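You operate a simulated robot arm through the tools that you are given. There is no shell and no other tool.

The job below is to be done with a simulated robot arm. You get a single attempt, and the scene is never put back.

JOB
Take the motor off the flange and lay it on the free rest.
Fine: white-knob lever to Free, then both clamp bolts backed off a quarter turn or more, slide right back; nameplate up; the other motors and the hoses stay, the pump stays off.

It is judged by the outcome, as a careful person would: the job done as asked, and still so three seconds after it is handed in. It fails if anything else is knocked over, pushed out of place, dropped, spilled or broken.

ROBOT AND FRAMES
A 6-joint arm with a two-finger parallel gripper, fixed in place. Base frame: the origin is at the foot of the arm, x ahead of it, y to its left, z up; the work surface is at about z = 0.7. Units: m, rad, N and s.
Its first joint turns from -2.897 to 2.897 rad. Payload 3.91 kg.
Tool frame: the origin (TCP) lies between the finger pads and is the grasp point; the fingertips stand 0.03 m ahead of it; z points along the fingers, y is the line along which they close. Largest opening 0.11 m; finger width 0.02, thickness 0.01; the body of the gripper, 0.048 by 0.112 m, starts 0.055 m behind the TCP.
Orientation is that of the tool frame in the base frame, as a unit quaternion [x, y, z, w]. With the fingers straight down and closing along the base's y, the tool's x points along the base's -x, its y along +y and its z along -z.

CONTROLS
- The arm moves only by the tool send_rows. Its argument "steps" is a list of rows, each an object of numbers (a shift or turn left out is 0, a gripper value left out holds the last): "x", "y", "z": the shift along the tool's x, y, z in m; "ax", "ay", "az": the turn, a rotation vector about the tool's x, y, z in rad; "fingers": the closure in counts, from 0 (fully open) to 255 (shut). In form: [{"x": .., "y": .., "z": .., "ax": .., "ay": .., "az": .., "fingers": ..}, ...]. A call has 1 to 20 rows; each row is the pose to reach, as a shift and turn from the pose commanded when the call began, along the tool's axes at that moment. A row lasts 0.2 s, in which the tool goes at most 0.05 m and 0.15 rad; a call with a longer step from one row to the next is refused whole, and so is a gripper value outside its range. A pose out of reach is approached as far as the arm can. The call stops where the force on the tool passes 90 N (or 10 N more than at its start, if that is more) or the arm is blocked; 0.2 s more then pass. Each finger travels about 0.153 m/s and halts on what it meets, pressing with about 41 N; the grip force reading is that of the motor and also rises with nothing between the fingers. The clock runs only during rows and for 0.2 s after the last one: add rows that repeat a pose to give the fingers time. It gives the time, the measured TCP pose, the force on the tool (base axes), the opening and the grip force at its end, in the units of the frame above (readings bear some noise), with the torque about the TCP (base axes, N m) and any sound that the robot's microphone picked up.
- Cameras (640 x 400 px; columns grow to the right, rows downward): "scene" is fixed at [0.2186, 0.5188, 1.5681]; the picture's right is [-0.58, -0.81, 0.00], its down [-0.67, 0.48, -0.57] and it looks along [0.46, -0.33, -0.82] (base axes); focal length 298 px, centre (320, 200). "wrist" rides on the gripper at [0.072, 0.017, -0.103] in the tool frame; the picture's right is [-0.23, 0.97, 0.00], its down [-0.76, -0.18, -0.62] and it looks along [-0.61, -0.14, 0.78] (tool axes); focal length 222 px, centre (320, 200). There is no depth. A picture from a camera that has moved, and an enlarged one, comes with that camera's place and axes in the base frame and with its lens. The place of the scene camera against the robot may be out by one fixed shift of up to 0.025 m in any direction.
- snapshot(camera): a new picture of that camera. No time passes.
- close_up(camera, box): a new picture of the part [left, top, right, bottom] of that camera's present view, enlarged. No time passes.
- close_job(): hands the job in; it is judged then, once.

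Nothing tells you positions but the pictures and the camera data. Unless the task says otherwise, let go and move clear before handing in.

The tools are called after ">>>" as a command line: name --argument value ..., lists and objects as JSON in quotes. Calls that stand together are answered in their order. send_rows: Moves the arm, as the interface text tells. Its arguments: {"type":"object","properties":{"steps":{"type":"array"}},"required":["steps"]} The other tools are called the same way: snapshot (camera) takes a picture; close_up (camera, box) takes an enlarged picture of a part of a camera's view; close_job () hands the job in.

At the start:

```text
t: 0.0
eef_pos: [0.5545, 0.0131, 1.0888]
tool_rot: [0.0, 1.0, 0.0, 0.0]
ft_force: [0.1, 0.0, 0.0]
torque: [0.02, 0.01, 0.0]
grip_width: 0.1098
gripper_force: 0.0
```

scene: 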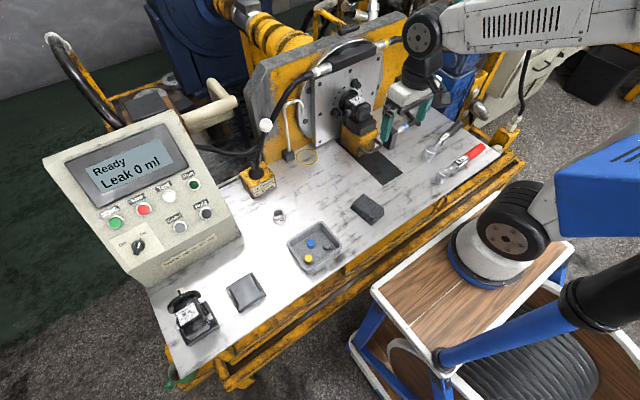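
wrist: 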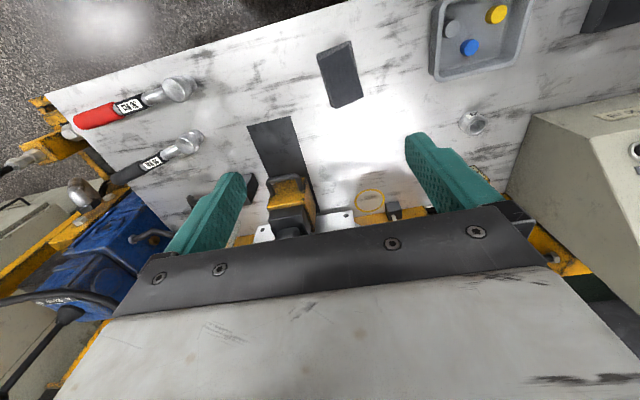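

I see a test bench with a control box on the left, a flange plate with a motor on it, a white-knobbed lever, and several loose items. I'll look closer at each before moving.

>>> close_up --camera "scene" --box '[240, 30, 440, 200]'

>>> close_up --camera "scene" --box '[300, 50, 400, 160]'

>>> close_up --camera "scene" --box '[140, 170, 400, 370]'

>>> close_up --camera "scene" --box '[40, 100, 250, 280]'

>>> close_up --camera "scene" --box '[360, 50, 520, 200]'

>>> close_up --camera "wrist" --box '[200, 100, 460, 260]'

```text
2.35 times, centred on (340, 115) of scene
camera zoom: at [0.2186, 0.5188, 1.5681], right [-0.58, -0.81, 0.0], down [-0.67, 0.48, -0.57], along [0.46, -0.33, -0.82], focal length 701 px, centre (273, 400)
```

zoom: 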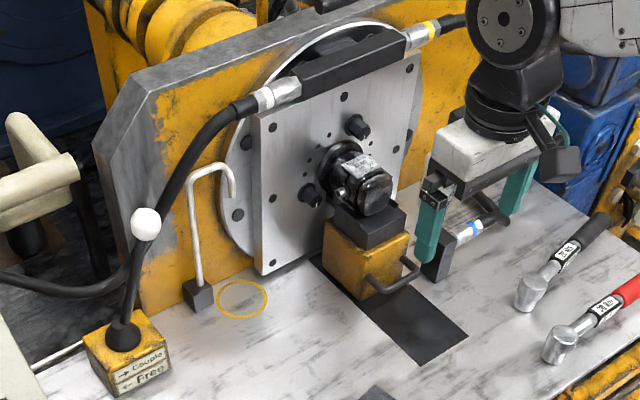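

```text
3.64 times, centred on (350, 105) of scene
camera zoom: at [0.2186, 0.5188, 1.5681], right [-0.58, -0.81, 0.0], down [-0.67, 0.48, -0.57], along [0.46, -0.33, -0.82], focal length 1083 px, centre (211, 546)
```

zoom: 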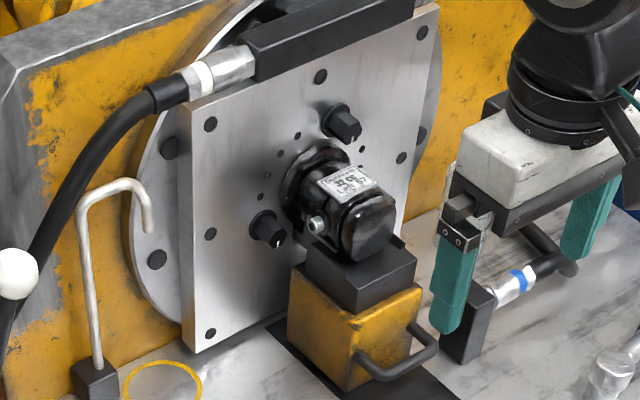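

```text
2.00 times, centred on (270, 270) of scene
camera zoom: at [0.2186, 0.5188, 1.5681], right [-0.58, -0.81, 0.0], down [-0.67, 0.48, -0.57], along [0.46, -0.33, -0.82], focal length 596 px, centre (420, 60)
```

zoom: 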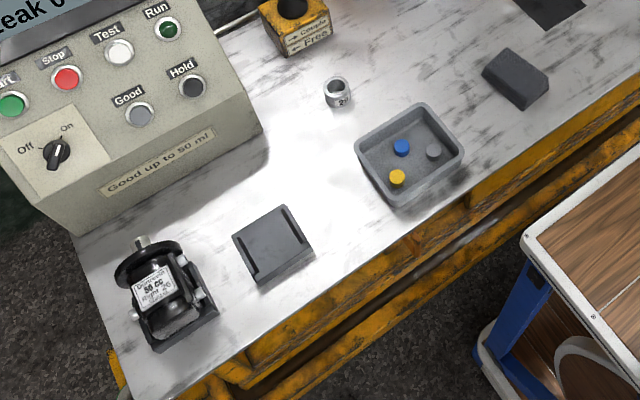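

```text
2.22 times, centred on (145, 190) of scene
camera zoom: at [0.2186, 0.5188, 1.5681], right [-0.58, -0.81, 0.0], down [-0.67, 0.48, -0.57], along [0.46, -0.33, -0.82], focal length 662 px, centre (709, 222)
```

zoom: 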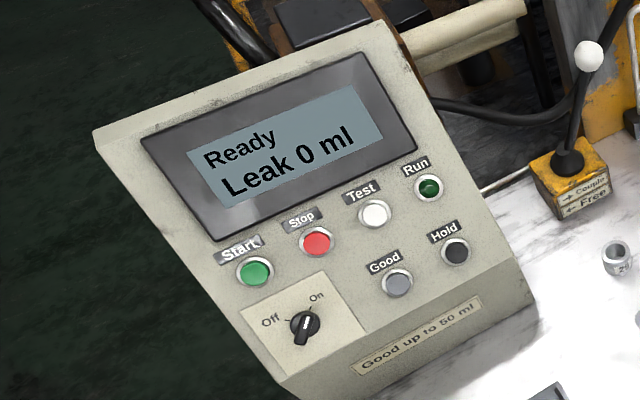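

```text
2.67 times, centred on (440, 125) of scene
camera zoom: at [0.2186, 0.5188, 1.5681], right [-0.58, -0.81, 0.0], down [-0.67, 0.48, -0.57], along [0.46, -0.33, -0.82], focal length 794 px, centre (0, 400)
```

zoom: 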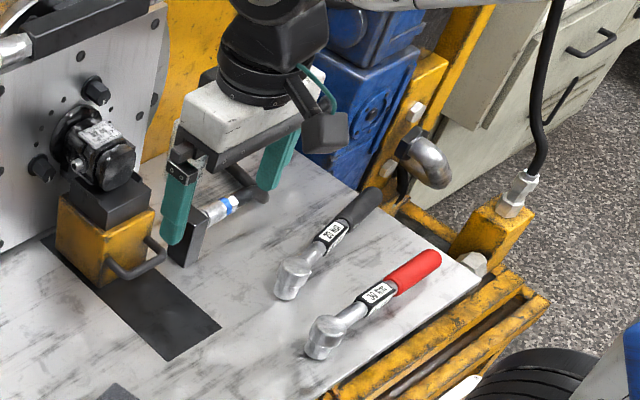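

```text
2.46 times, centred on (330, 180) of wrist
camera zoom: at [0.4812, 0.0297, 1.1913], right [0.23, 0.97, 0.0], down [0.76, -0.18, 0.62], along [0.61, -0.14, -0.78], focal length 547 px, centre (295, 249)
```

zoom: 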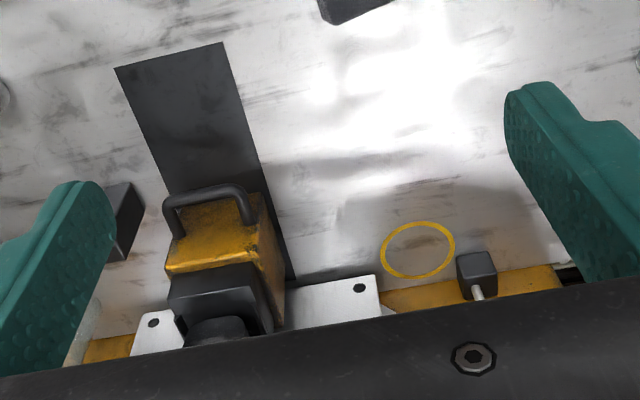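

The flange faces the robot at about x 0.9–1.0, with the motor on a yellow slide, and the lever stands to its left at about y 0.3. I'll enlarge the bolts, lever, rests and wrenches.

>>> close_up --camera "scene" --box '[325, 75, 385, 115]'

>>> close_up --camera "scene" --box '[325, 100, 405, 190]'

>>> close_up --camera "scene" --box '[235, 110, 315, 210]'

>>> close_up --camera "scene" --box '[160, 265, 280, 345]'

>>> close_up --camera "scene" --box '[400, 110, 500, 190]'

>>> close_up --camera "scene" --box '[260, 180, 400, 280]'

```text
10.00 times, centred on (355, 95) of scene
camera zoom: at [0.2186, 0.5188, 1.5681], right [-0.58, -0.81, 0.0], down [-0.67, 0.48, -0.57], along [0.46, -0.33, -0.82], focal length 2979 px, centre (-30, 1250)
```

zoom: 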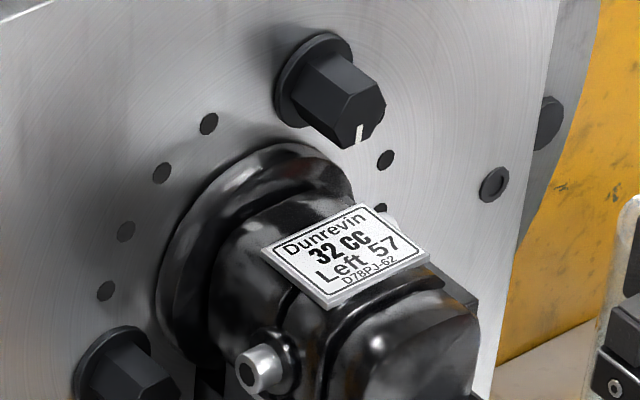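

```text
4.44 times, centred on (365, 145) of scene
camera zoom: at [0.2186, 0.5188, 1.5681], right [-0.58, -0.81, 0.0], down [-0.67, 0.48, -0.57], along [0.46, -0.33, -0.82], focal length 1324 px, centre (120, 444)
```

zoom: 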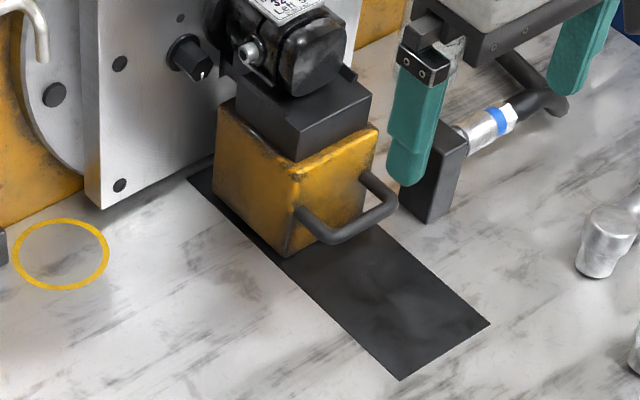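

```text
4.00 times, centred on (275, 160) of scene
camera zoom: at [0.2186, 0.5188, 1.5681], right [-0.58, -0.81, 0.0], down [-0.67, 0.48, -0.57], along [0.46, -0.33, -0.82], focal length 1192 px, centre (500, 360)
```

zoom: 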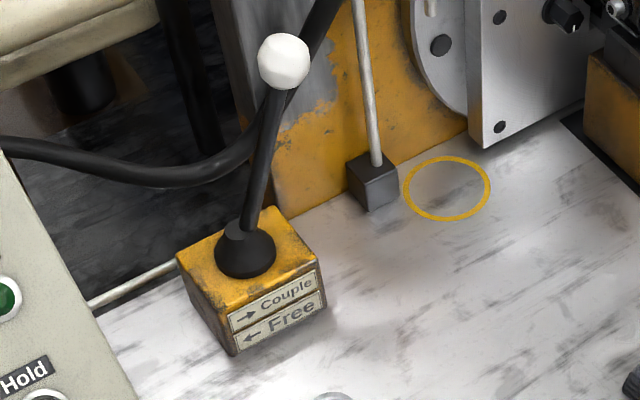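

```text
5.00 times, centred on (220, 305) of scene
camera zoom: at [0.2186, 0.5188, 1.5681], right [-0.58, -0.81, 0.0], down [-0.67, 0.48, -0.57], along [0.46, -0.33, -0.82], focal length 1489 px, centre (820, -325)
```

zoom: 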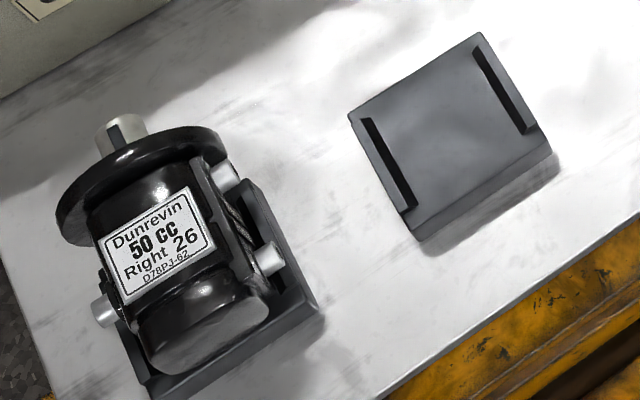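

```text
5.00 times, centred on (450, 150) of scene
camera zoom: at [0.2186, 0.5188, 1.5681], right [-0.58, -0.81, 0.0], down [-0.67, 0.48, -0.57], along [0.46, -0.33, -0.82], focal length 1489 px, centre (-330, 450)
```

zoom: 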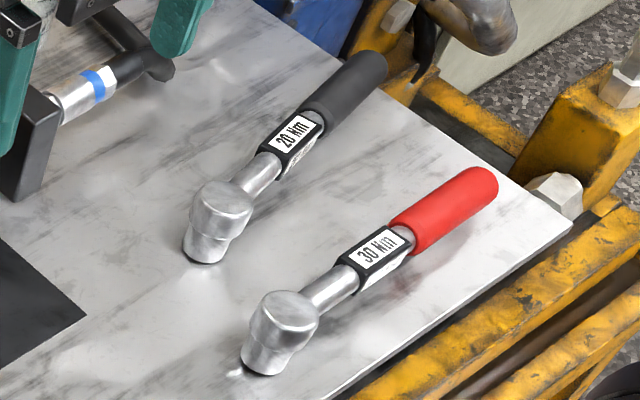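

```text
4.00 times, centred on (330, 230) of scene
camera zoom: at [0.2186, 0.5188, 1.5681], right [-0.58, -0.81, 0.0], down [-0.67, 0.48, -0.57], along [0.46, -0.33, -0.82], focal length 1192 px, centre (280, 80)
```

zoom: 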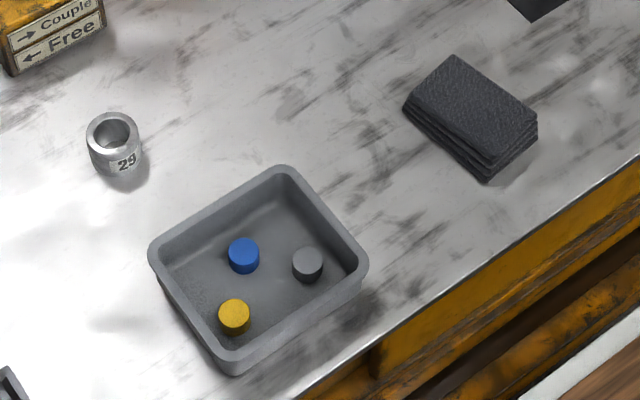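

The motor is a "32 cc Left" unit clamped by two hex-headed bolts, and the lever leans towards Couple. The free rest is the channelled block beside the 50 cc motor. I'll turn the wrist half round, so its camera will sit above the tool once it points at the flange, and check reach as I go.

>>> send_rows --steps '[{"az": 0.15}, {"az": 0.3}, {"az": 0.45}, {"az": 0.6}, {"az": 0.75}, {"az": 0.9}, {"az": 1.05}, {"az": 1.2}, {"az": 1.35}, {"az": 1.5}, {"az": 1.65}, {"az": 1.8}, {"az": 1.95}, {"az": 2.1}, {"az": 2.25}, {"az": 2.4}, {"az": 2.55}, {"az": 2.7}, {"az": 2.85}, {"az": 3.0}]'

```text
t: 4.2
eef_pos: [0.5563, -0.0194, 1.0877]
tool_rot: [0.997, 0.075, 0.0, -0.006]
ft_force: [-0.3, -0.8, 0.0]
torque: [-0.03, 0.03, -0.02]
grip_width: 0.1102
gripper_force: 0.1
out of reach, approached as far as the arm can: row 20
```

The wrist stops just short of a half turn. I'll back off a little and then tilt the tool up to look at the flange.

>>> send_rows --steps '[{"az": -0.15}, {"az": -0.3}, {"az": -0.45}, {"az": -0.6}, {"az": -0.64}]'

```text
t: 5.4
eef_pos: [0.5559, -0.0198, 1.0889]
tool_rot: [0.925, 0.38, -0.001, 0.0]
ft_force: [-0.6, -0.8, 0.7]
torque: [0.02, 0.01, 0.0]
grip_width: 0.1099
gripper_force: 0.0
```

>>> send_rows --steps '[{"ax": -0.105, "ay": 0.106}, {"ax": -0.21, "ay": 0.212}, {"ax": -0.315, "ay": 0.318}, {"ax": -0.42, "ay": 0.424}, {"ax": -0.525, "ay": 0.53}, {"ax": -0.63, "ay": 0.636}, {"ax": -0.735, "ay": 0.742}]'

>>> snapshot --camera "wrist"

>>> snapshot --camera "scene"

```text
t: 7.0
eef_pos: [0.6217, -0.0077, 1.1661]
tool_rot: [0.801, 0.333, 0.462, 0.186]
ft_force: [-0.2, 0.2, 0.7]
torque: [0.01, -0.01, -0.02]
grip_width: 0.11
gripper_force: 0.1
out of reach, approached as far as the arm can: row 4, 5, 6, 7
```

```text
taken
camera wrist: at [0.5629, 0.0312, 1.2724], right [0.27, -0.85, 0.45], down [-0.87, -0.42, -0.26], along [0.41, -0.32, -0.85], focal length 222 px, centre (320, 200)
```

wrist: 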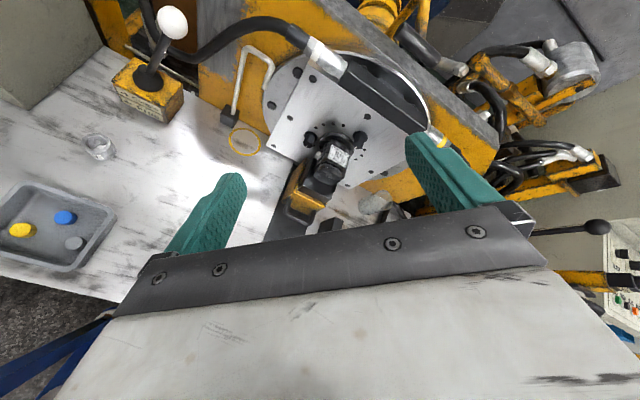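

```text
taken
```

scene: 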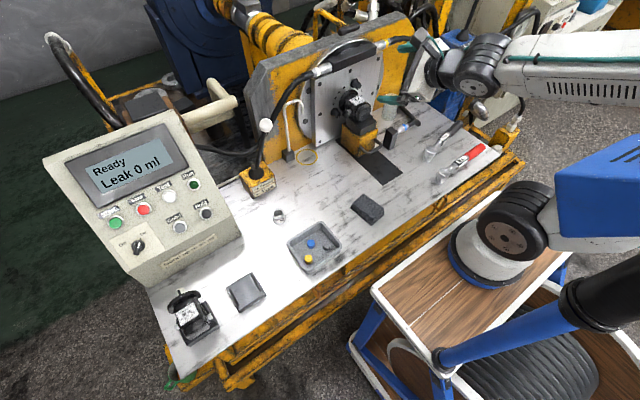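

The view now shows the flange, lever and motor well. I'll enlarge it to measure the bolts and the lever.

>>> close_up --camera "wrist" --box '[260, 80, 420, 220]'

>>> close_up --camera "wrist" --box '[100, 0, 280, 160]'

```text
2.86 times, centred on (340, 150) of wrist
camera zoom: at [0.5629, 0.0312, 1.2724], right [0.27, -0.85, 0.45], down [-0.87, -0.42, -0.26], along [0.41, -0.32, -0.85], focal length 635 px, centre (263, 343)
```

zoom: 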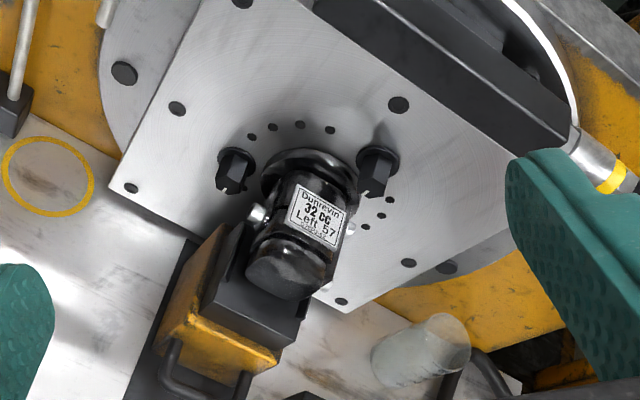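

```text
2.50 times, centred on (190, 80) of wrist
camera zoom: at [0.5629, 0.0312, 1.2724], right [0.27, -0.85, 0.45], down [-0.87, -0.42, -0.26], along [0.41, -0.32, -0.85], focal length 555 px, centre (645, 500)
```

zoom: 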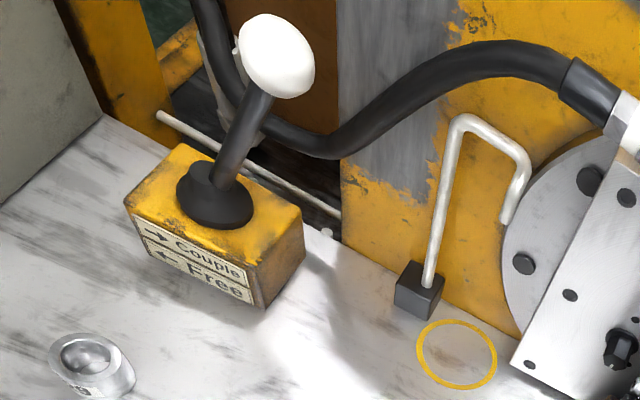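

I now have fairly consistent positions:
- Knob near (0.88, 0.23, 0.95), with its pivot at y≈0.30.
- Bolts near (0.90, -0.07, 0.82) and (0.895, -0.154, 0.92).
- Motor axis near y≈-0.115, z≈0.87.

Lever first: I'll return to tool-down before pushing the knob to the left.

>>> send_rows --steps '[{"ax": 0.105, "ay": -0.106}, {"ax": 0.21, "ay": -0.212}, {"ax": 0.315, "ay": -0.318}, {"ax": 0.42, "ay": -0.424}, {"ax": 0.525, "ay": -0.53}, {"ax": 0.63, "ay": -0.636}, {"ax": 0.72, "ay": -0.727}]'

```text
t: 8.6
eef_pos: [0.6211, -0.0075, 1.1653]
tool_rot: [0.924, 0.381, 0.008, 0.003]
ft_force: [-0.5, -1.1, -0.1]
torque: [0.0, -0.01, 0.01]
grip_width: 0.1103
gripper_force: 0.1
```

>>> send_rows --steps '[{"az": -0.1475, "x": 0.013, "y": -0.002, "fingers": 255}, {"az": -0.295, "x": 0.026, "y": -0.004}, {"az": -0.4425, "x": 0.04, "y": -0.006}, {"az": -0.59, "x": 0.053, "y": -0.007}, {"az": -0.7375, "x": 0.066, "y": -0.009}, {"az": -0.885, "x": 0.08, "y": -0.011}, {"az": -1.0325, "x": 0.093, "y": -0.013}, {"az": -1.18, "x": 0.106, "y": -0.0145}, {"az": -1.3275, "x": 0.119, "y": -0.016}, {"az": -1.475, "x": 0.132, "y": -0.018}, {"az": -1.6225, "x": 0.146, "y": -0.02}, {"az": -1.77, "x": 0.159, "y": -0.022}, {"az": -1.9175, "x": 0.172, "y": -0.0235}, {"az": -2.065, "x": 0.185, "y": -0.025}, {"az": -2.2125, "x": 0.198, "y": -0.027}, {"az": -2.36, "x": 0.2117, "y": -0.0289, "z": 0.03}]'

>>> snapshot --camera "scene"

>>> snapshot --camera "wrist"

```text
t: 12.0
eef_pos: [0.7499, 0.1609, 1.1383]
tool_rot: [-0.001, 1.0, 0.001, 0.01]
ft_force: [-1.1, -0.2, -0.4]
torque: [0.0, -0.01, -0.03]
grip_width: 0.0
gripper_force: 38.1
```

```text
taken
```

scene: 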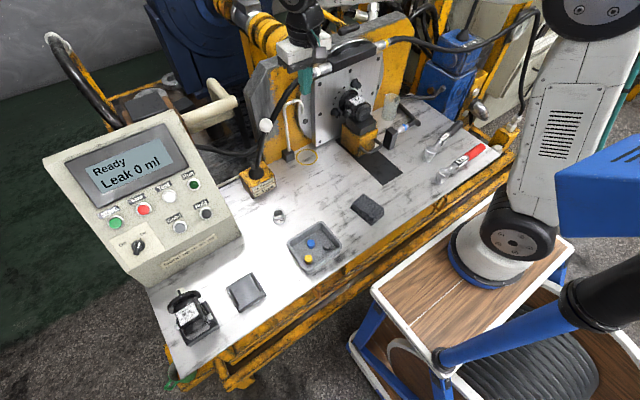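

```text
taken
camera wrist: at [0.6757, 0.1772, 1.2395], right [0.23, 0.97, 0.0], down [0.75, -0.18, 0.64], along [0.62, -0.14, -0.77], focal length 222 px, centre (320, 200)
```

wrist: 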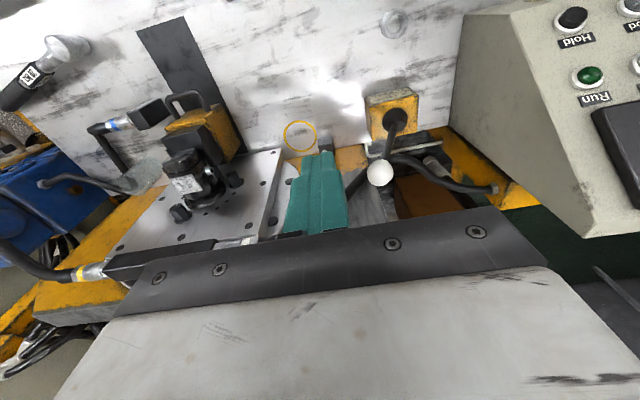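

>>> close_up --camera "wrist" --box '[90, 60, 290, 260]'

>>> close_up --camera "wrist" --box '[130, 100, 250, 200]'

>>> close_up --camera "wrist" --box '[270, 80, 470, 230]'

```text
2.00 times, centred on (190, 160) of wrist
camera zoom: at [0.6757, 0.1772, 1.2395], right [0.23, 0.97, 0.0], down [0.75, -0.18, 0.64], along [0.62, -0.14, -0.77], focal length 444 px, centre (580, 280)
```

zoom: 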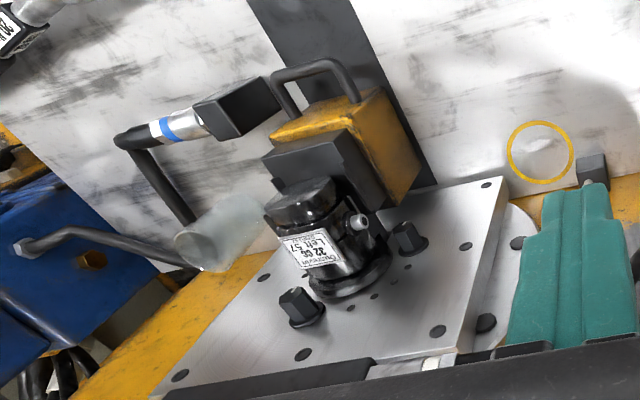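

```text
4.00 times, centred on (190, 150) of wrist
camera zoom: at [0.6757, 0.1772, 1.2395], right [0.23, 0.97, 0.0], down [0.75, -0.18, 0.64], along [0.62, -0.14, -0.77], focal length 888 px, centre (840, 400)
```

zoom: 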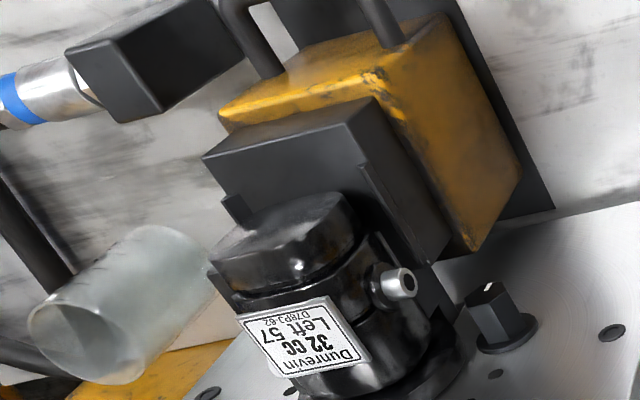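

```text
2.67 times, centred on (370, 155) of wrist
camera zoom: at [0.6757, 0.1772, 1.2395], right [0.23, 0.97, 0.0], down [0.75, -0.18, 0.64], along [0.62, -0.14, -0.77], focal length 592 px, centre (187, 320)
```

zoom: 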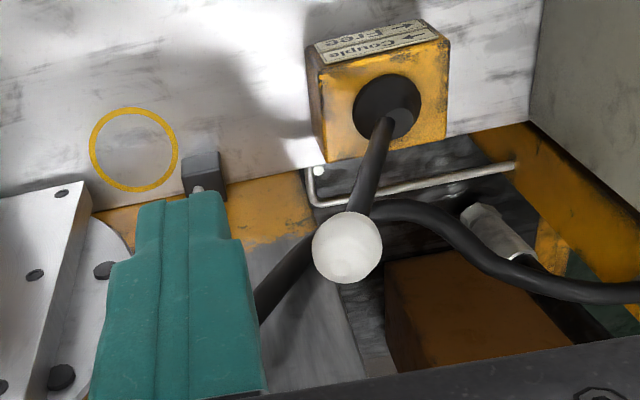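

The camera confirms the knob at (0.878, 0.226, 0.95), with the hook's top near y≈0.12 and the hose behind at x≈0.95. I'll lower the closed fingers to the right of the knob.

>>> send_rows --steps '[{"x": -0.04, "y": 0.005}, {"x": -0.08, "y": 0.01}, {"x": -0.12, "y": 0.014}, {"x": -0.129, "y": 0.014}, {"x": -0.129, "y": 0.014, "z": 0.04}, {"x": -0.129, "y": 0.014, "z": 0.08}, {"x": -0.129, "y": 0.014, "z": 0.12}, {"x": -0.129, "y": 0.014, "z": 0.16}, {"x": -0.129, "y": 0.014, "z": 0.187}]'

>>> close_up --camera "scene" --box '[230, 60, 330, 200]'

>>> snapshot --camera "wrist"

```text
t: 14.0
eef_pos: [0.8838, 0.1746, 0.951]
tool_rot: [0.0, 1.0, 0.0, 0.012]
ft_force: [-0.6, 0.3, 1.1]
torque: [0.02, -0.03, -0.01]
grip_width: 0.0
gripper_force: 38.0
```

```text
2.86 times, centred on (280, 130) of scene
camera zoom: at [0.2186, 0.5188, 1.5681], right [-0.58, -0.81, 0.0], down [-0.67, 0.48, -0.57], along [0.46, -0.33, -0.82], focal length 851 px, centre (434, 400)
```

zoom: 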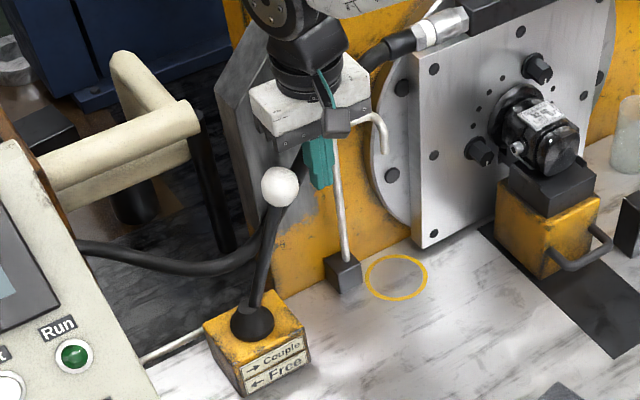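

```text
taken
camera wrist: at [0.8088, 0.1911, 1.0536], right [0.23, 0.97, 0.0], down [0.75, -0.18, 0.64], along [0.62, -0.14, -0.77], focal length 222 px, centre (320, 200)
```

wrist: 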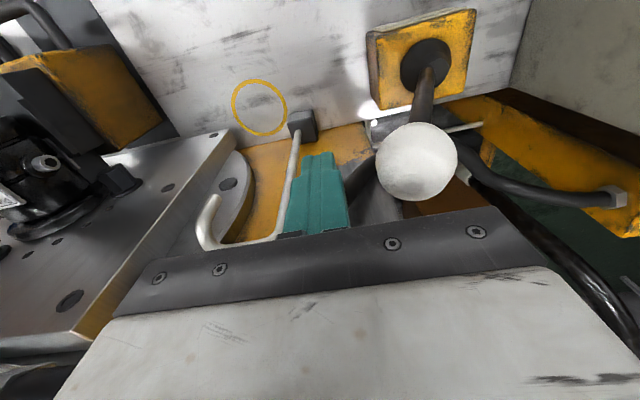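

The fingers stand beside the knob. I'll push it steadily to the left (+y).

>>> send_rows --steps '[{"y": 0.015}, {"y": 0.03}, {"y": 0.045}, {"y": 0.06}, {"y": 0.075}, {"y": 0.09}, {"y": 0.105}, {"y": 0.12}, {"y": 0.135}, {"y": 0.15}]'

>>> close_up --camera "scene" --box '[200, 60, 320, 220]'

>>> snapshot --camera "wrist"

```text
t: 16.2
eef_pos: [0.8848, 0.3255, 0.9556]
tool_rot: [0.001, 1.0, 0.0, 0.011]
ft_force: [0.7, 0.1, 0.1]
torque: [0.03, 0.02, 0.01]
grip_width: 0.0002
gripper_force: 37.4
```

```text
2.50 times, centred on (260, 140) of scene
camera zoom: at [0.2186, 0.5188, 1.5681], right [-0.58, -0.81, 0.0], down [-0.67, 0.48, -0.57], along [0.46, -0.33, -0.82], focal length 745 px, centre (470, 350)
```

zoom: 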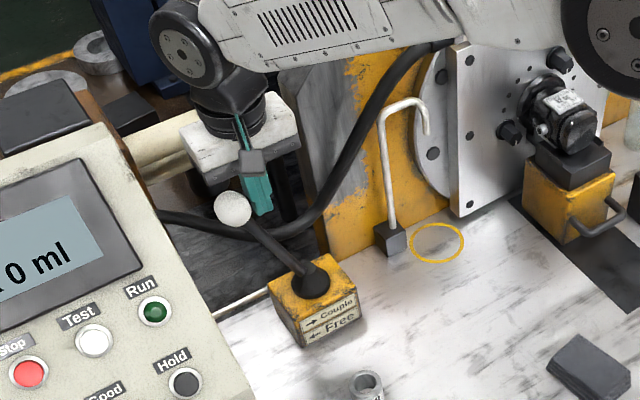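

```text
taken
camera wrist: at [0.8087, 0.3419, 1.056], right [0.23, 0.97, 0.01], down [0.75, -0.18, 0.64], along [0.62, -0.14, -0.77], focal length 222 px, centre (320, 200)
```

wrist: 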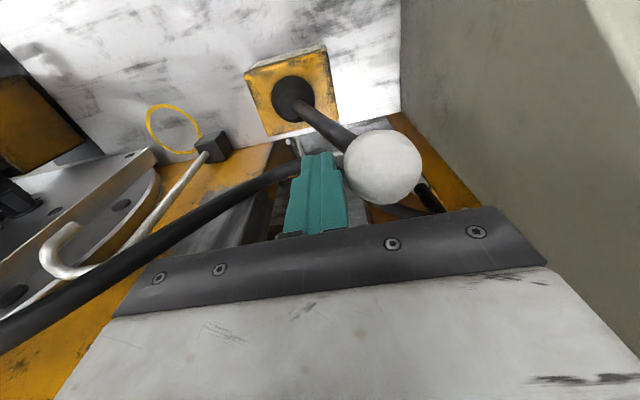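

The lever has gone over to the Free side. A slight extra push will confirm it's at its stop.

>>> send_rows --steps '[{"y": 0.006}, {"y": 0.012}, {"y": 0.018}]'

>>> snapshot --camera "wrist"

```text
t: 17.1
eef_pos: [0.8842, 0.3319, 0.9529]
tool_rot: [0.002, 1.0, -0.01, 0.006]
ft_force: [-6.7, -77.6, 16.8]
torque: [0.13, 0.11, 0.52]
grip_width: 0.0
gripper_force: 37.5
stopped in row 3: the force on the tool passed its limit at 94 N (the readings are from after the stop); the commanded pose is now the measured one
```

```text
taken
camera wrist: at [0.8103, 0.3497, 1.0557], right [0.23, 0.97, -0.02], down [0.75, -0.17, 0.64], along [0.62, -0.16, -0.77], focal length 222 px, centre (320, 200)
```

wrist: 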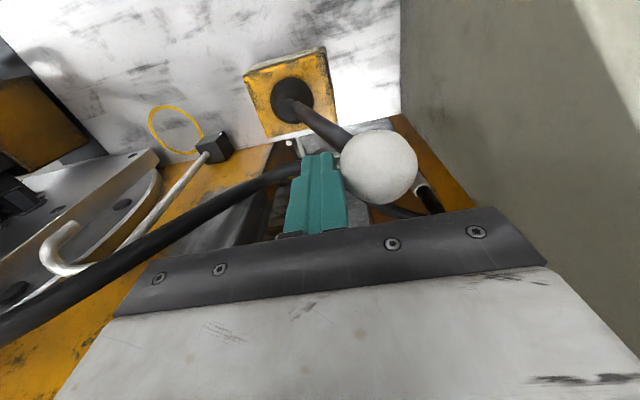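

The lever met its stop at 94 N on the Free side. I'll back away, rise clear of the hook and hose, and look again before the bolts.

>>> send_rows --steps '[{"y": -0.015}, {"y": -0.03}, {"y": -0.03, "z": -0.04}, {"y": -0.03, "z": -0.08, "ax": -0.01, "ay": 0.006}, {"y": -0.03, "z": -0.12, "ax": -0.02, "ay": 0.012}, {"y": -0.03, "z": -0.16, "ax": -0.02, "ay": 0.012}, {"y": -0.03, "z": -0.2, "ax": -0.02, "ay": 0.012}, {"x": 0.045, "y": -0.045, "z": -0.2, "ax": -0.02, "ay": 0.012}, {"x": 0.085, "y": -0.07, "z": -0.2, "ax": -0.02, "ay": 0.012}, {"x": 0.12, "y": -0.1, "z": -0.2, "ax": -0.02, "ay": 0.012}, {"x": 0.15, "y": -0.135, "z": -0.2, "ax": -0.02, "ay": 0.012}, {"x": 0.17, "y": -0.18, "z": -0.2, "ax": -0.02, "ay": 0.012}, {"x": 0.17, "y": -0.23, "z": -0.2, "ax": -0.02, "ay": 0.012}, {"x": 0.17, "y": -0.28, "z": -0.2, "ax": -0.02, "ay": 0.012}, {"x": 0.17, "y": -0.33, "z": -0.2, "ax": -0.02, "ay": 0.012}, {"x": 0.17, "y": -0.38, "z": -0.2, "ax": -0.02, "ay": 0.012}, {"x": 0.17, "y": -0.43, "z": -0.2, "ax": -0.02, "ay": 0.012}, {"x": 0.17, "y": -0.48, "z": -0.2, "ax": -0.02, "ay": 0.012}, {"x": 0.17, "y": -0.53, "z": -0.2, "ax": -0.02, "ay": 0.012}, {"x": 0.17, "y": -0.58, "z": -0.2, "ax": -0.02, "ay": 0.012}]'

>>> snapshot --camera "scene"

>>> snapshot --camera "wrist"

```text
t: 21.3
eef_pos: [0.712, -0.2376, 1.1583]
tool_rot: [0.0, 1.0, 0.004, 0.0]
ft_force: [0.1, 0.5, 0.4]
torque: [-0.07, 0.04, 0.02]
grip_width: 0.0
gripper_force: 37.1
```

```text
taken
```

scene: 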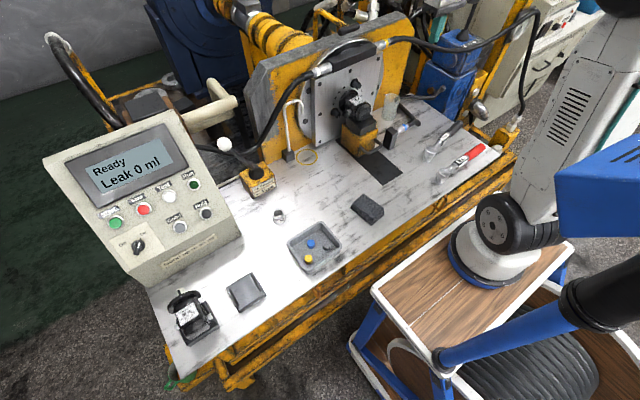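

```text
taken
camera wrist: at [0.6382, -0.2223, 1.2618], right [0.23, 0.97, 0.01], down [0.76, -0.18, 0.62], along [0.61, -0.13, -0.78], focal length 222 px, centre (320, 200)
```

wrist: 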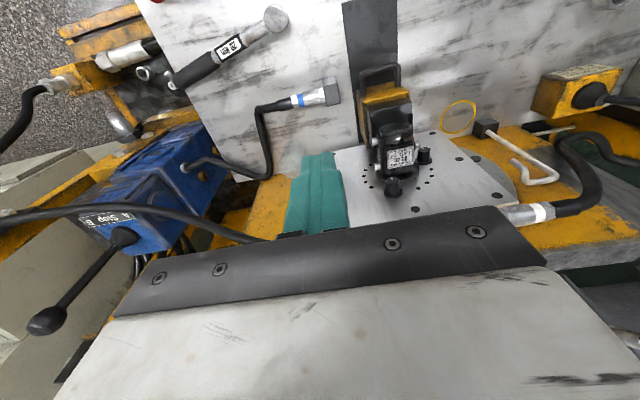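

The lever now rests to the left in Free. Both bolts stick out about 3 cm from the plate. I'll grip each across the hex like a spanner, with the tool tilted outward to clear the motor, and start with the upper-right bolt.

>>> send_rows --steps '[{"x": -0.01, "ay": -0.14, "fingers": 139}, {"x": -0.02, "ay": -0.28}, {"x": -0.03, "ay": -0.42}, {"x": -0.04, "ay": -0.56}, {"x": -0.05, "ay": -0.698}, {"x": -0.05, "ay": -0.698}]'

>>> send_rows --steps '[{"ax": -0.107, "az": 0.09}, {"ax": -0.214, "az": 0.18}, {"ax": -0.321, "az": 0.27}, {"ax": -0.428, "az": 0.36}, {"ax": -0.535, "az": 0.449}, {"ax": -0.535, "az": 0.449}]'

>>> snapshot --camera "wrist"

>>> snapshot --camera "scene"

```text
t: 22.7
eef_pos: [0.7608, -0.238, 1.1566]
tool_rot: [0.002, 0.939, 0.003, 0.343]
ft_force: [-0.5, -0.4, -1.0]
torque: [0.02, -0.03, 0.03]
grip_width: 0.0502
gripper_force: 0.0
```

```text
t: 24.1
eef_pos: [0.7604, -0.238, 1.1577]
tool_rot: [0.119, 0.882, 0.325, 0.32]
ft_force: [0.3, -0.2, -0.7]
torque: [-0.02, 0.03, -0.01]
grip_width: 0.0504
gripper_force: 0.0
```

```text
taken
camera wrist: at [0.6381, -0.2465, 1.1926], right [0.17, 0.65, 0.74], down [0.18, -0.76, 0.62], along [0.97, 0.03, -0.25], focal length 222 px, centre (320, 200)
```

wrist: 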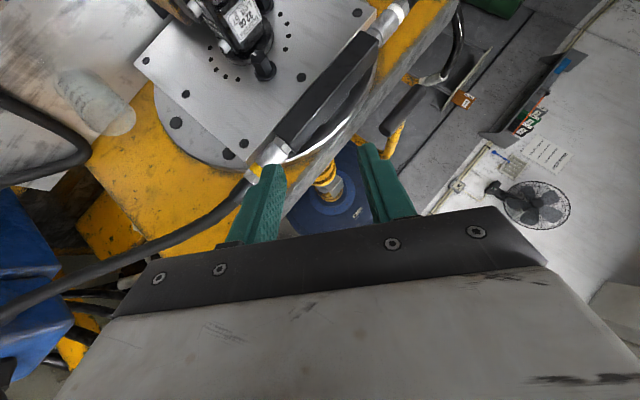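

```text
taken
```

scene: 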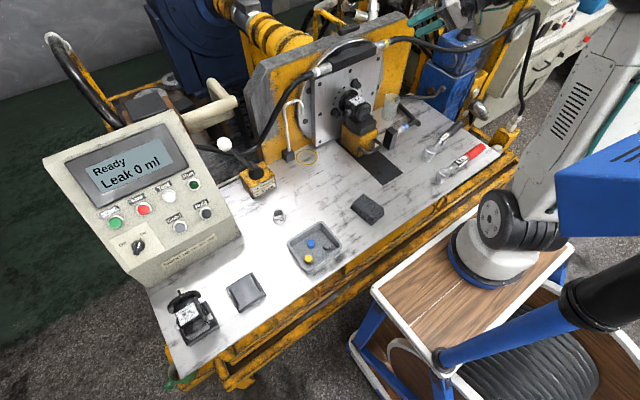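

>>> close_up --camera "wrist" --box '[160, 0, 360, 125]'

>>> close_up --camera "scene" --box '[370, 0, 560, 130]'

```text
3.20 times, centred on (260, 62) of wrist
camera zoom: at [0.6381, -0.2465, 1.1926], right [0.17, 0.65, 0.74], down [0.18, -0.76, 0.62], along [0.97, 0.03, -0.25], focal length 711 px, centre (512, 640)
```

zoom: 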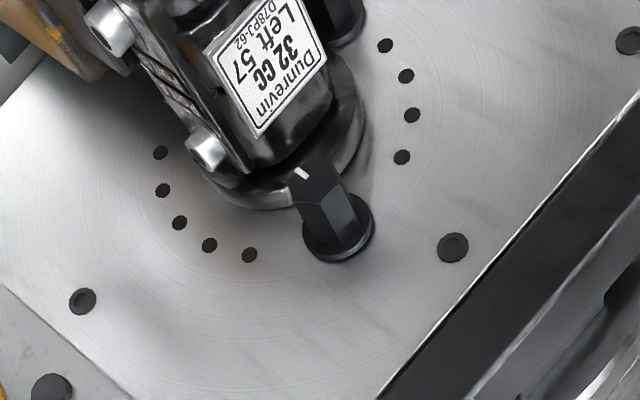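

```text
3.08 times, centred on (465, 65) of scene
camera zoom: at [0.2186, 0.5188, 1.5681], right [-0.58, -0.81, 0.0], down [-0.67, 0.48, -0.57], along [0.46, -0.33, -0.82], focal length 916 px, centre (-126, 615)
```

zoom: 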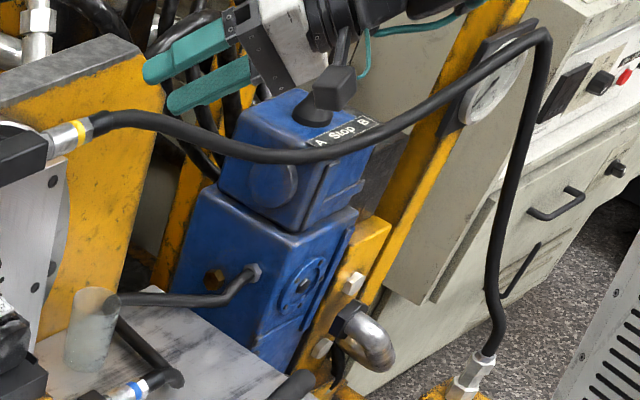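

The views now triangulate well: the upper bolt's axis is at y≈-0.1425, z≈0.935, with its hex end at x≈0.882. I'll enlarge the head to see how its flats lie.

>>> close_up --camera "wrist" --box '[245, 45, 285, 85]'

>>> close_up --camera "scene" --box '[345, 75, 375, 100]'

>>> close_up --camera "scene" --box '[325, 100, 355, 125]'

```text
10.00 times, centred on (265, 65) of wrist
camera zoom: at [0.6381, -0.2465, 1.1926], right [0.17, 0.65, 0.74], down [0.18, -0.76, 0.62], along [0.97, 0.03, -0.25], focal length 2221 px, centre (870, 1550)
```

zoom: 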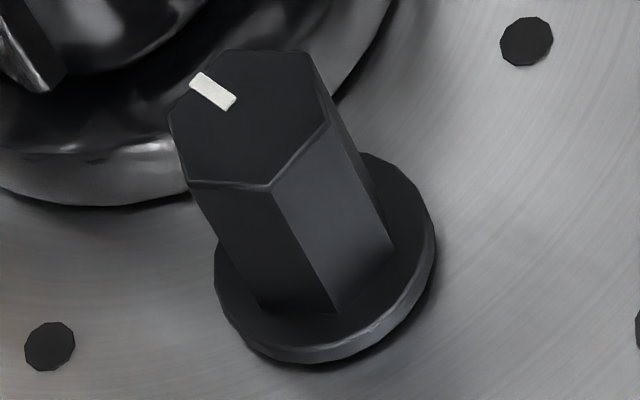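

```text
16.00 times, centred on (360, 88) of scene
camera zoom: at [0.2186, 0.5188, 1.5681], right [-0.58, -0.81, 0.0], down [-0.67, 0.48, -0.57], along [0.46, -0.33, -0.82], focal length 4766 px, centre (-320, 2000)
```

zoom: 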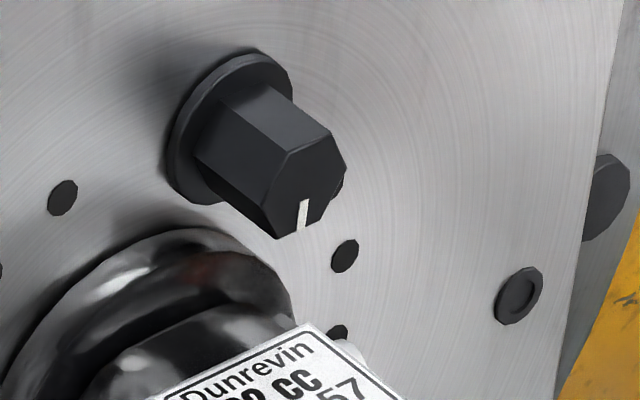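

```text
16.00 times, centred on (340, 112) of scene
camera zoom: at [0.2186, 0.5188, 1.5681], right [-0.58, -0.81, 0.0], down [-0.67, 0.48, -0.57], along [0.46, -0.33, -0.82], focal length 4766 px, centre (0, 1600)
```

zoom: 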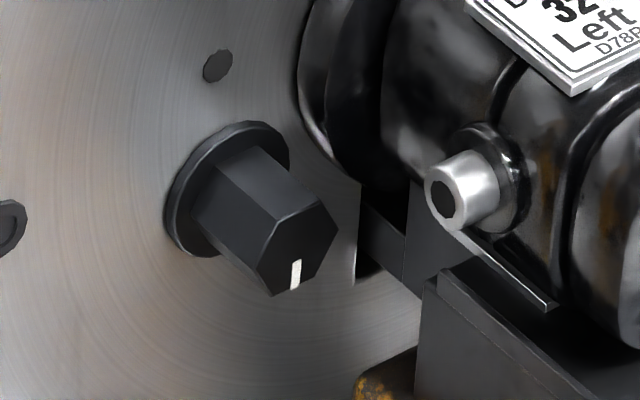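

The flats lie with normals at 30°, 90°, 150° and so on, and the index mark points straight down, so I know which angle seats the fingers. I'll move to a standoff from the upper bolt.

>>> send_rows --steps '[{"x": 0.01, "y": -0.0114, "z": 0.0313, "ax": 0.028, "az": -0.0233}, {"x": 0.02, "y": -0.0229, "z": 0.0626, "ax": 0.056, "az": -0.0467}, {"x": 0.03, "y": -0.0343, "z": 0.094, "ax": 0.083, "az": -0.07}, {"x": 0.04, "y": -0.0458, "z": 0.1253, "ax": 0.111, "az": -0.0934}, {"x": 0.0499, "y": -0.0572, "z": 0.1566, "ax": 0.139, "az": -0.1167}, {"x": 0.0499, "y": -0.0572, "z": 0.1566, "ax": 0.139, "az": -0.1167}]'

>>> snapshot --camera "wrist"

>>> snapshot --camera "scene"

```text
t: 25.5
eef_pos: [0.8246, -0.1808, 1.0036]
tool_rot: [0.087, 0.907, 0.244, 0.331]
ft_force: [0.8, -0.3, -0.8]
torque: [0.0, 0.01, 0.03]
grip_width: 0.0502
gripper_force: 0.1
```

```text
taken
camera wrist: at [0.7012, -0.1832, 1.0405], right [0.17, 0.77, 0.61], down [0.18, -0.64, 0.75], along [0.97, -0.02, -0.25], focal length 222 px, centre (320, 200)
```

wrist: 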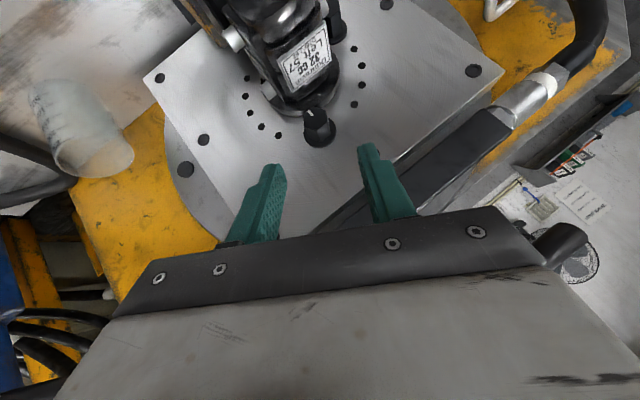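

```text
taken
```

scene: 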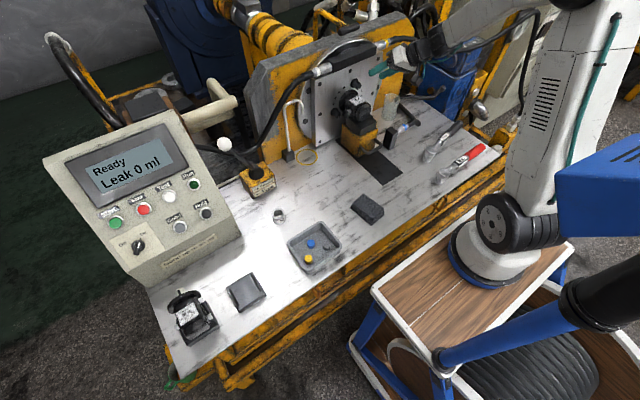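

>>> close_up --camera "wrist" --box '[280, 80, 360, 160]'

```text
5.00 times, centred on (320, 120) of wrist
camera zoom: at [0.7012, -0.1832, 1.0405], right [0.17, 0.77, 0.61], down [0.18, -0.64, 0.75], along [0.97, -0.02, -0.25], focal length 1111 px, centre (320, 600)
```

zoom: 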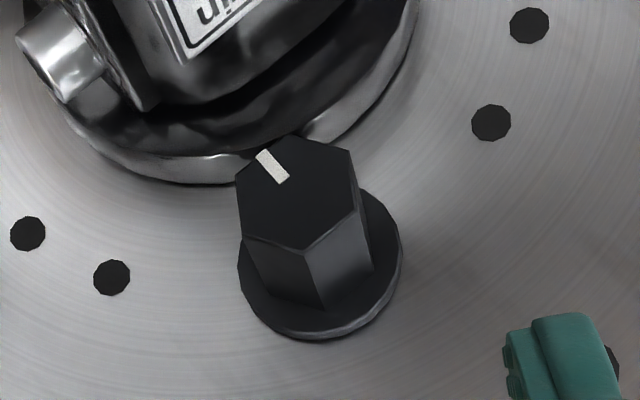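

The bolt head sits squarely between the fingers with its flats parallel to them. I'll move in along the tool axis.

>>> send_rows --steps '[{"x": 0.001, "y": -0.0014, "z": 0.03}, {"x": 0.001, "y": -0.0014, "z": 0.055}, {"x": 0.001, "y": -0.0014, "z": 0.068}, {"x": 0.001, "y": -0.0014, "z": 0.0779}]'

>>> snapshot --camera "wrist"

>>> close_up --camera "scene" --box '[325, 40, 445, 160]'

```text
t: 26.5
eef_pos: [0.8727, -0.1542, 0.9497]
tool_rot: [0.089, 0.907, 0.244, 0.332]
ft_force: [-0.5, 0.0, 0.1]
torque: [-0.04, -0.02, -0.03]
grip_width: 0.05
gripper_force: 0.0
```

```text
taken
camera wrist: at [0.7501, -0.1562, 0.987], right [0.17, 0.77, 0.61], down [0.18, -0.64, 0.75], along [0.97, -0.02, -0.25], focal length 222 px, centre (320, 200)
```

wrist: 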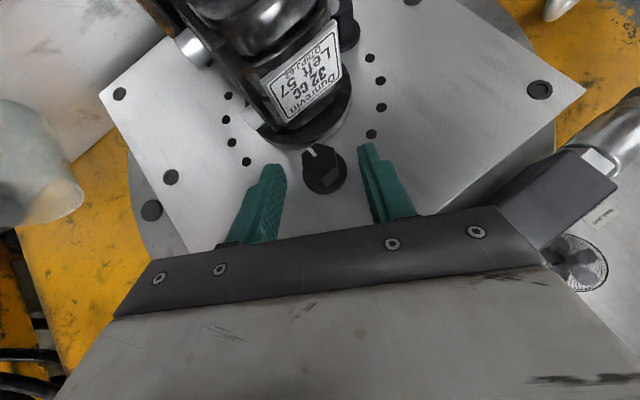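

```text
3.33 times, centred on (385, 100) of scene
camera zoom: at [0.2186, 0.5188, 1.5681], right [-0.58, -0.81, 0.0], down [-0.67, 0.48, -0.57], along [0.46, -0.33, -0.82], focal length 993 px, centre (103, 533)
```

zoom: 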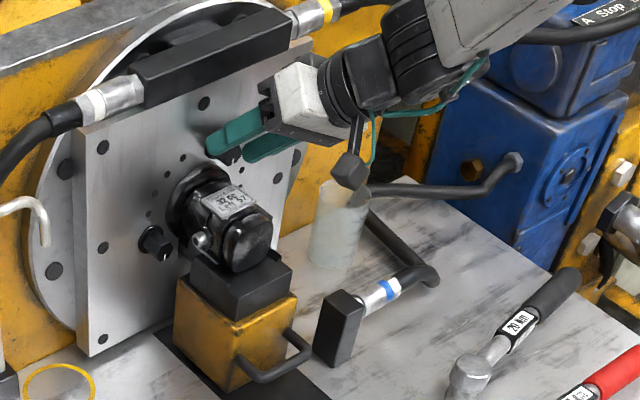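

The fingers straddle the hex. I'll go 3 mm deeper, close, and check the grip.

>>> send_rows --steps '[{"x": -0.0023, "y": 0.0015, "z": 0.002}, {"x": -0.0023, "y": 0.0015, "z": 0.002, "fingers": 200}, {"x": -0.0023, "y": 0.0015, "z": 0.002, "fingers": 255}, {"x": -0.0023, "y": 0.0015, "z": 0.002, "fingers": 255}, {"x": -0.0023, "y": 0.0015, "z": 0.002, "fingers": 255}]'

>>> close_up --camera "wrist" --box '[220, 80, 420, 230]'

```text
t: 27.7
eef_pos: [0.8747, -0.1552, 0.9514]
tool_rot: [0.088, 0.907, 0.244, 0.331]
ft_force: [1.3, -6.6, -7.0]
torque: [-0.13, -0.24, -0.61]
grip_width: 0.0213
gripper_force: 45.4
```

```text
2.67 times, centred on (320, 155) of wrist
camera zoom: at [0.753, -0.1556, 0.9874], right [0.17, 0.77, 0.61], down [0.18, -0.64, 0.75], along [0.97, -0.02, -0.25], focal length 592 px, centre (320, 320)
```

zoom: 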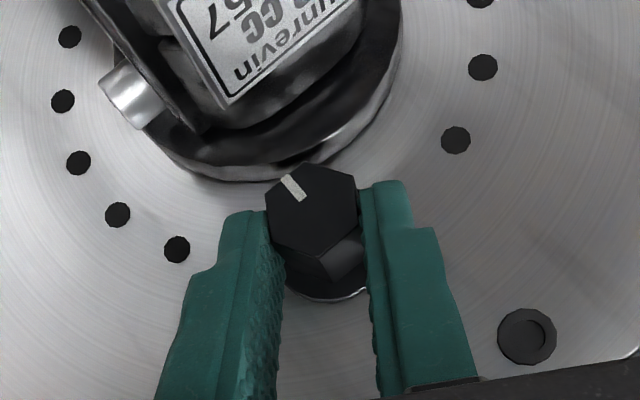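

The hex is held, reading 21.3 mm across flats. I'll start turning anticlockwise about the bolt axis and check the mark after the first part of the turn.

>>> send_rows --steps '[{"x": 0.0001, "y": 0.0027, "z": 0.0001, "ax": 0.1003, "az": -0.0842}, {"x": 0.0005, "y": 0.0054, "z": 0.0005, "ax": 0.2007, "az": -0.1685}, {"x": 0.001, "y": 0.008, "z": 0.0012, "ax": 0.301, "az": -0.2527}]'

>>> close_up --camera "wrist" --box '[220, 80, 420, 230]'

>>> close_up --camera "scene" --box '[325, 60, 405, 130]'

```text
t: 28.5
eef_pos: [0.8753, -0.146, 0.9527]
tool_rot: [0.022, 0.938, 0.061, 0.341]
ft_force: [-0.3, -11.1, -4.2]
torque: [-0.24, 0.56, -0.38]
grip_width: 0.0215
gripper_force: 45.2
```

```text
2.67 times, centred on (320, 155) of wrist
camera zoom: at [0.753, -0.1334, 0.988], right [0.17, 0.95, 0.27], down [0.18, -0.3, 0.94], along [0.97, -0.11, -0.22], focal length 592 px, centre (320, 320)
```

zoom: 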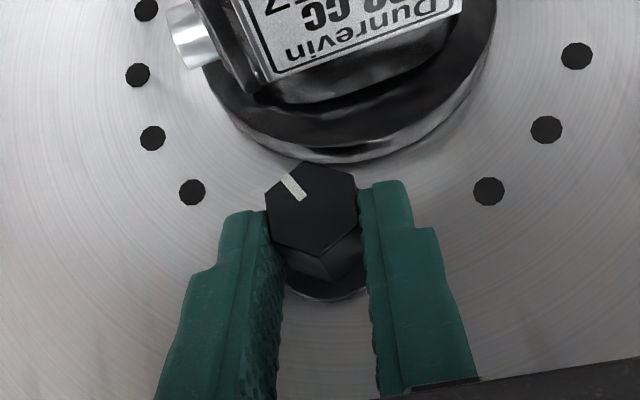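

```text
5.71 times, centred on (365, 95) of scene
camera zoom: at [0.2186, 0.5188, 1.5681], right [-0.58, -0.81, 0.0], down [-0.67, 0.48, -0.57], along [0.46, -0.33, -0.82], focal length 1702 px, centre (63, 800)
```

zoom: 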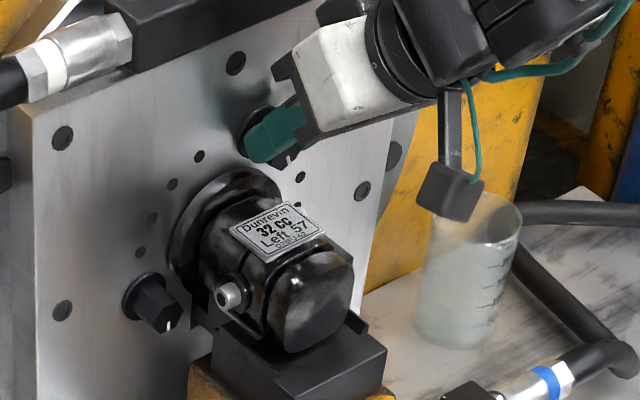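

The mark follows the fingers with little force, so the bolt is turning. I'll finish this stroke.

>>> send_rows --steps '[{"x": 0.0001, "y": 0.003, "z": 0.0002, "ax": 0.1086, "az": -0.0912}, {"x": 0.0005, "y": 0.0059, "z": 0.0006, "ax": 0.2172, "az": -0.1824}, {"x": 0.0012, "y": 0.0087, "z": 0.0014, "ax": 0.3259, "az": -0.2735}, {"x": 0.0021, "y": 0.0113, "z": 0.0025, "ax": 0.4343, "az": -0.3646}]'

>>> close_up --camera "wrist" --box '[220, 80, 420, 230]'

```text
t: 29.5
eef_pos: [0.8769, -0.133, 0.9528]
tool_rot: [-0.074, 0.917, -0.204, 0.334]
ft_force: [-5.2, -10.0, -5.2]
torque: [-0.14, 1.15, -0.87]
grip_width: 0.0215
gripper_force: 44.4
```

```text
2.67 times, centred on (320, 155) of wrist
camera zoom: at [0.7534, -0.1046, 0.9745], right [0.17, 0.94, -0.28], down [0.18, 0.25, 0.95], along [0.97, -0.22, -0.13], focal length 592 px, centre (320, 320)
```

zoom: 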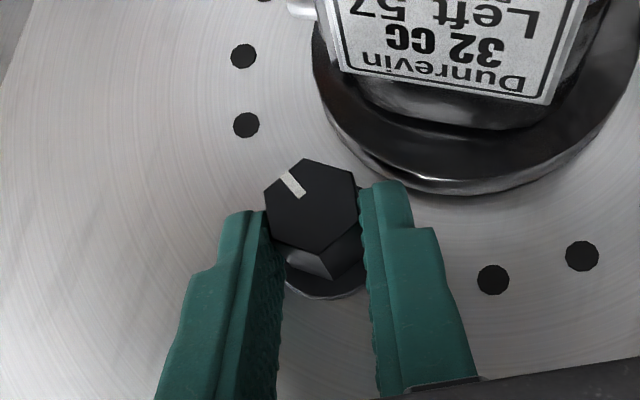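

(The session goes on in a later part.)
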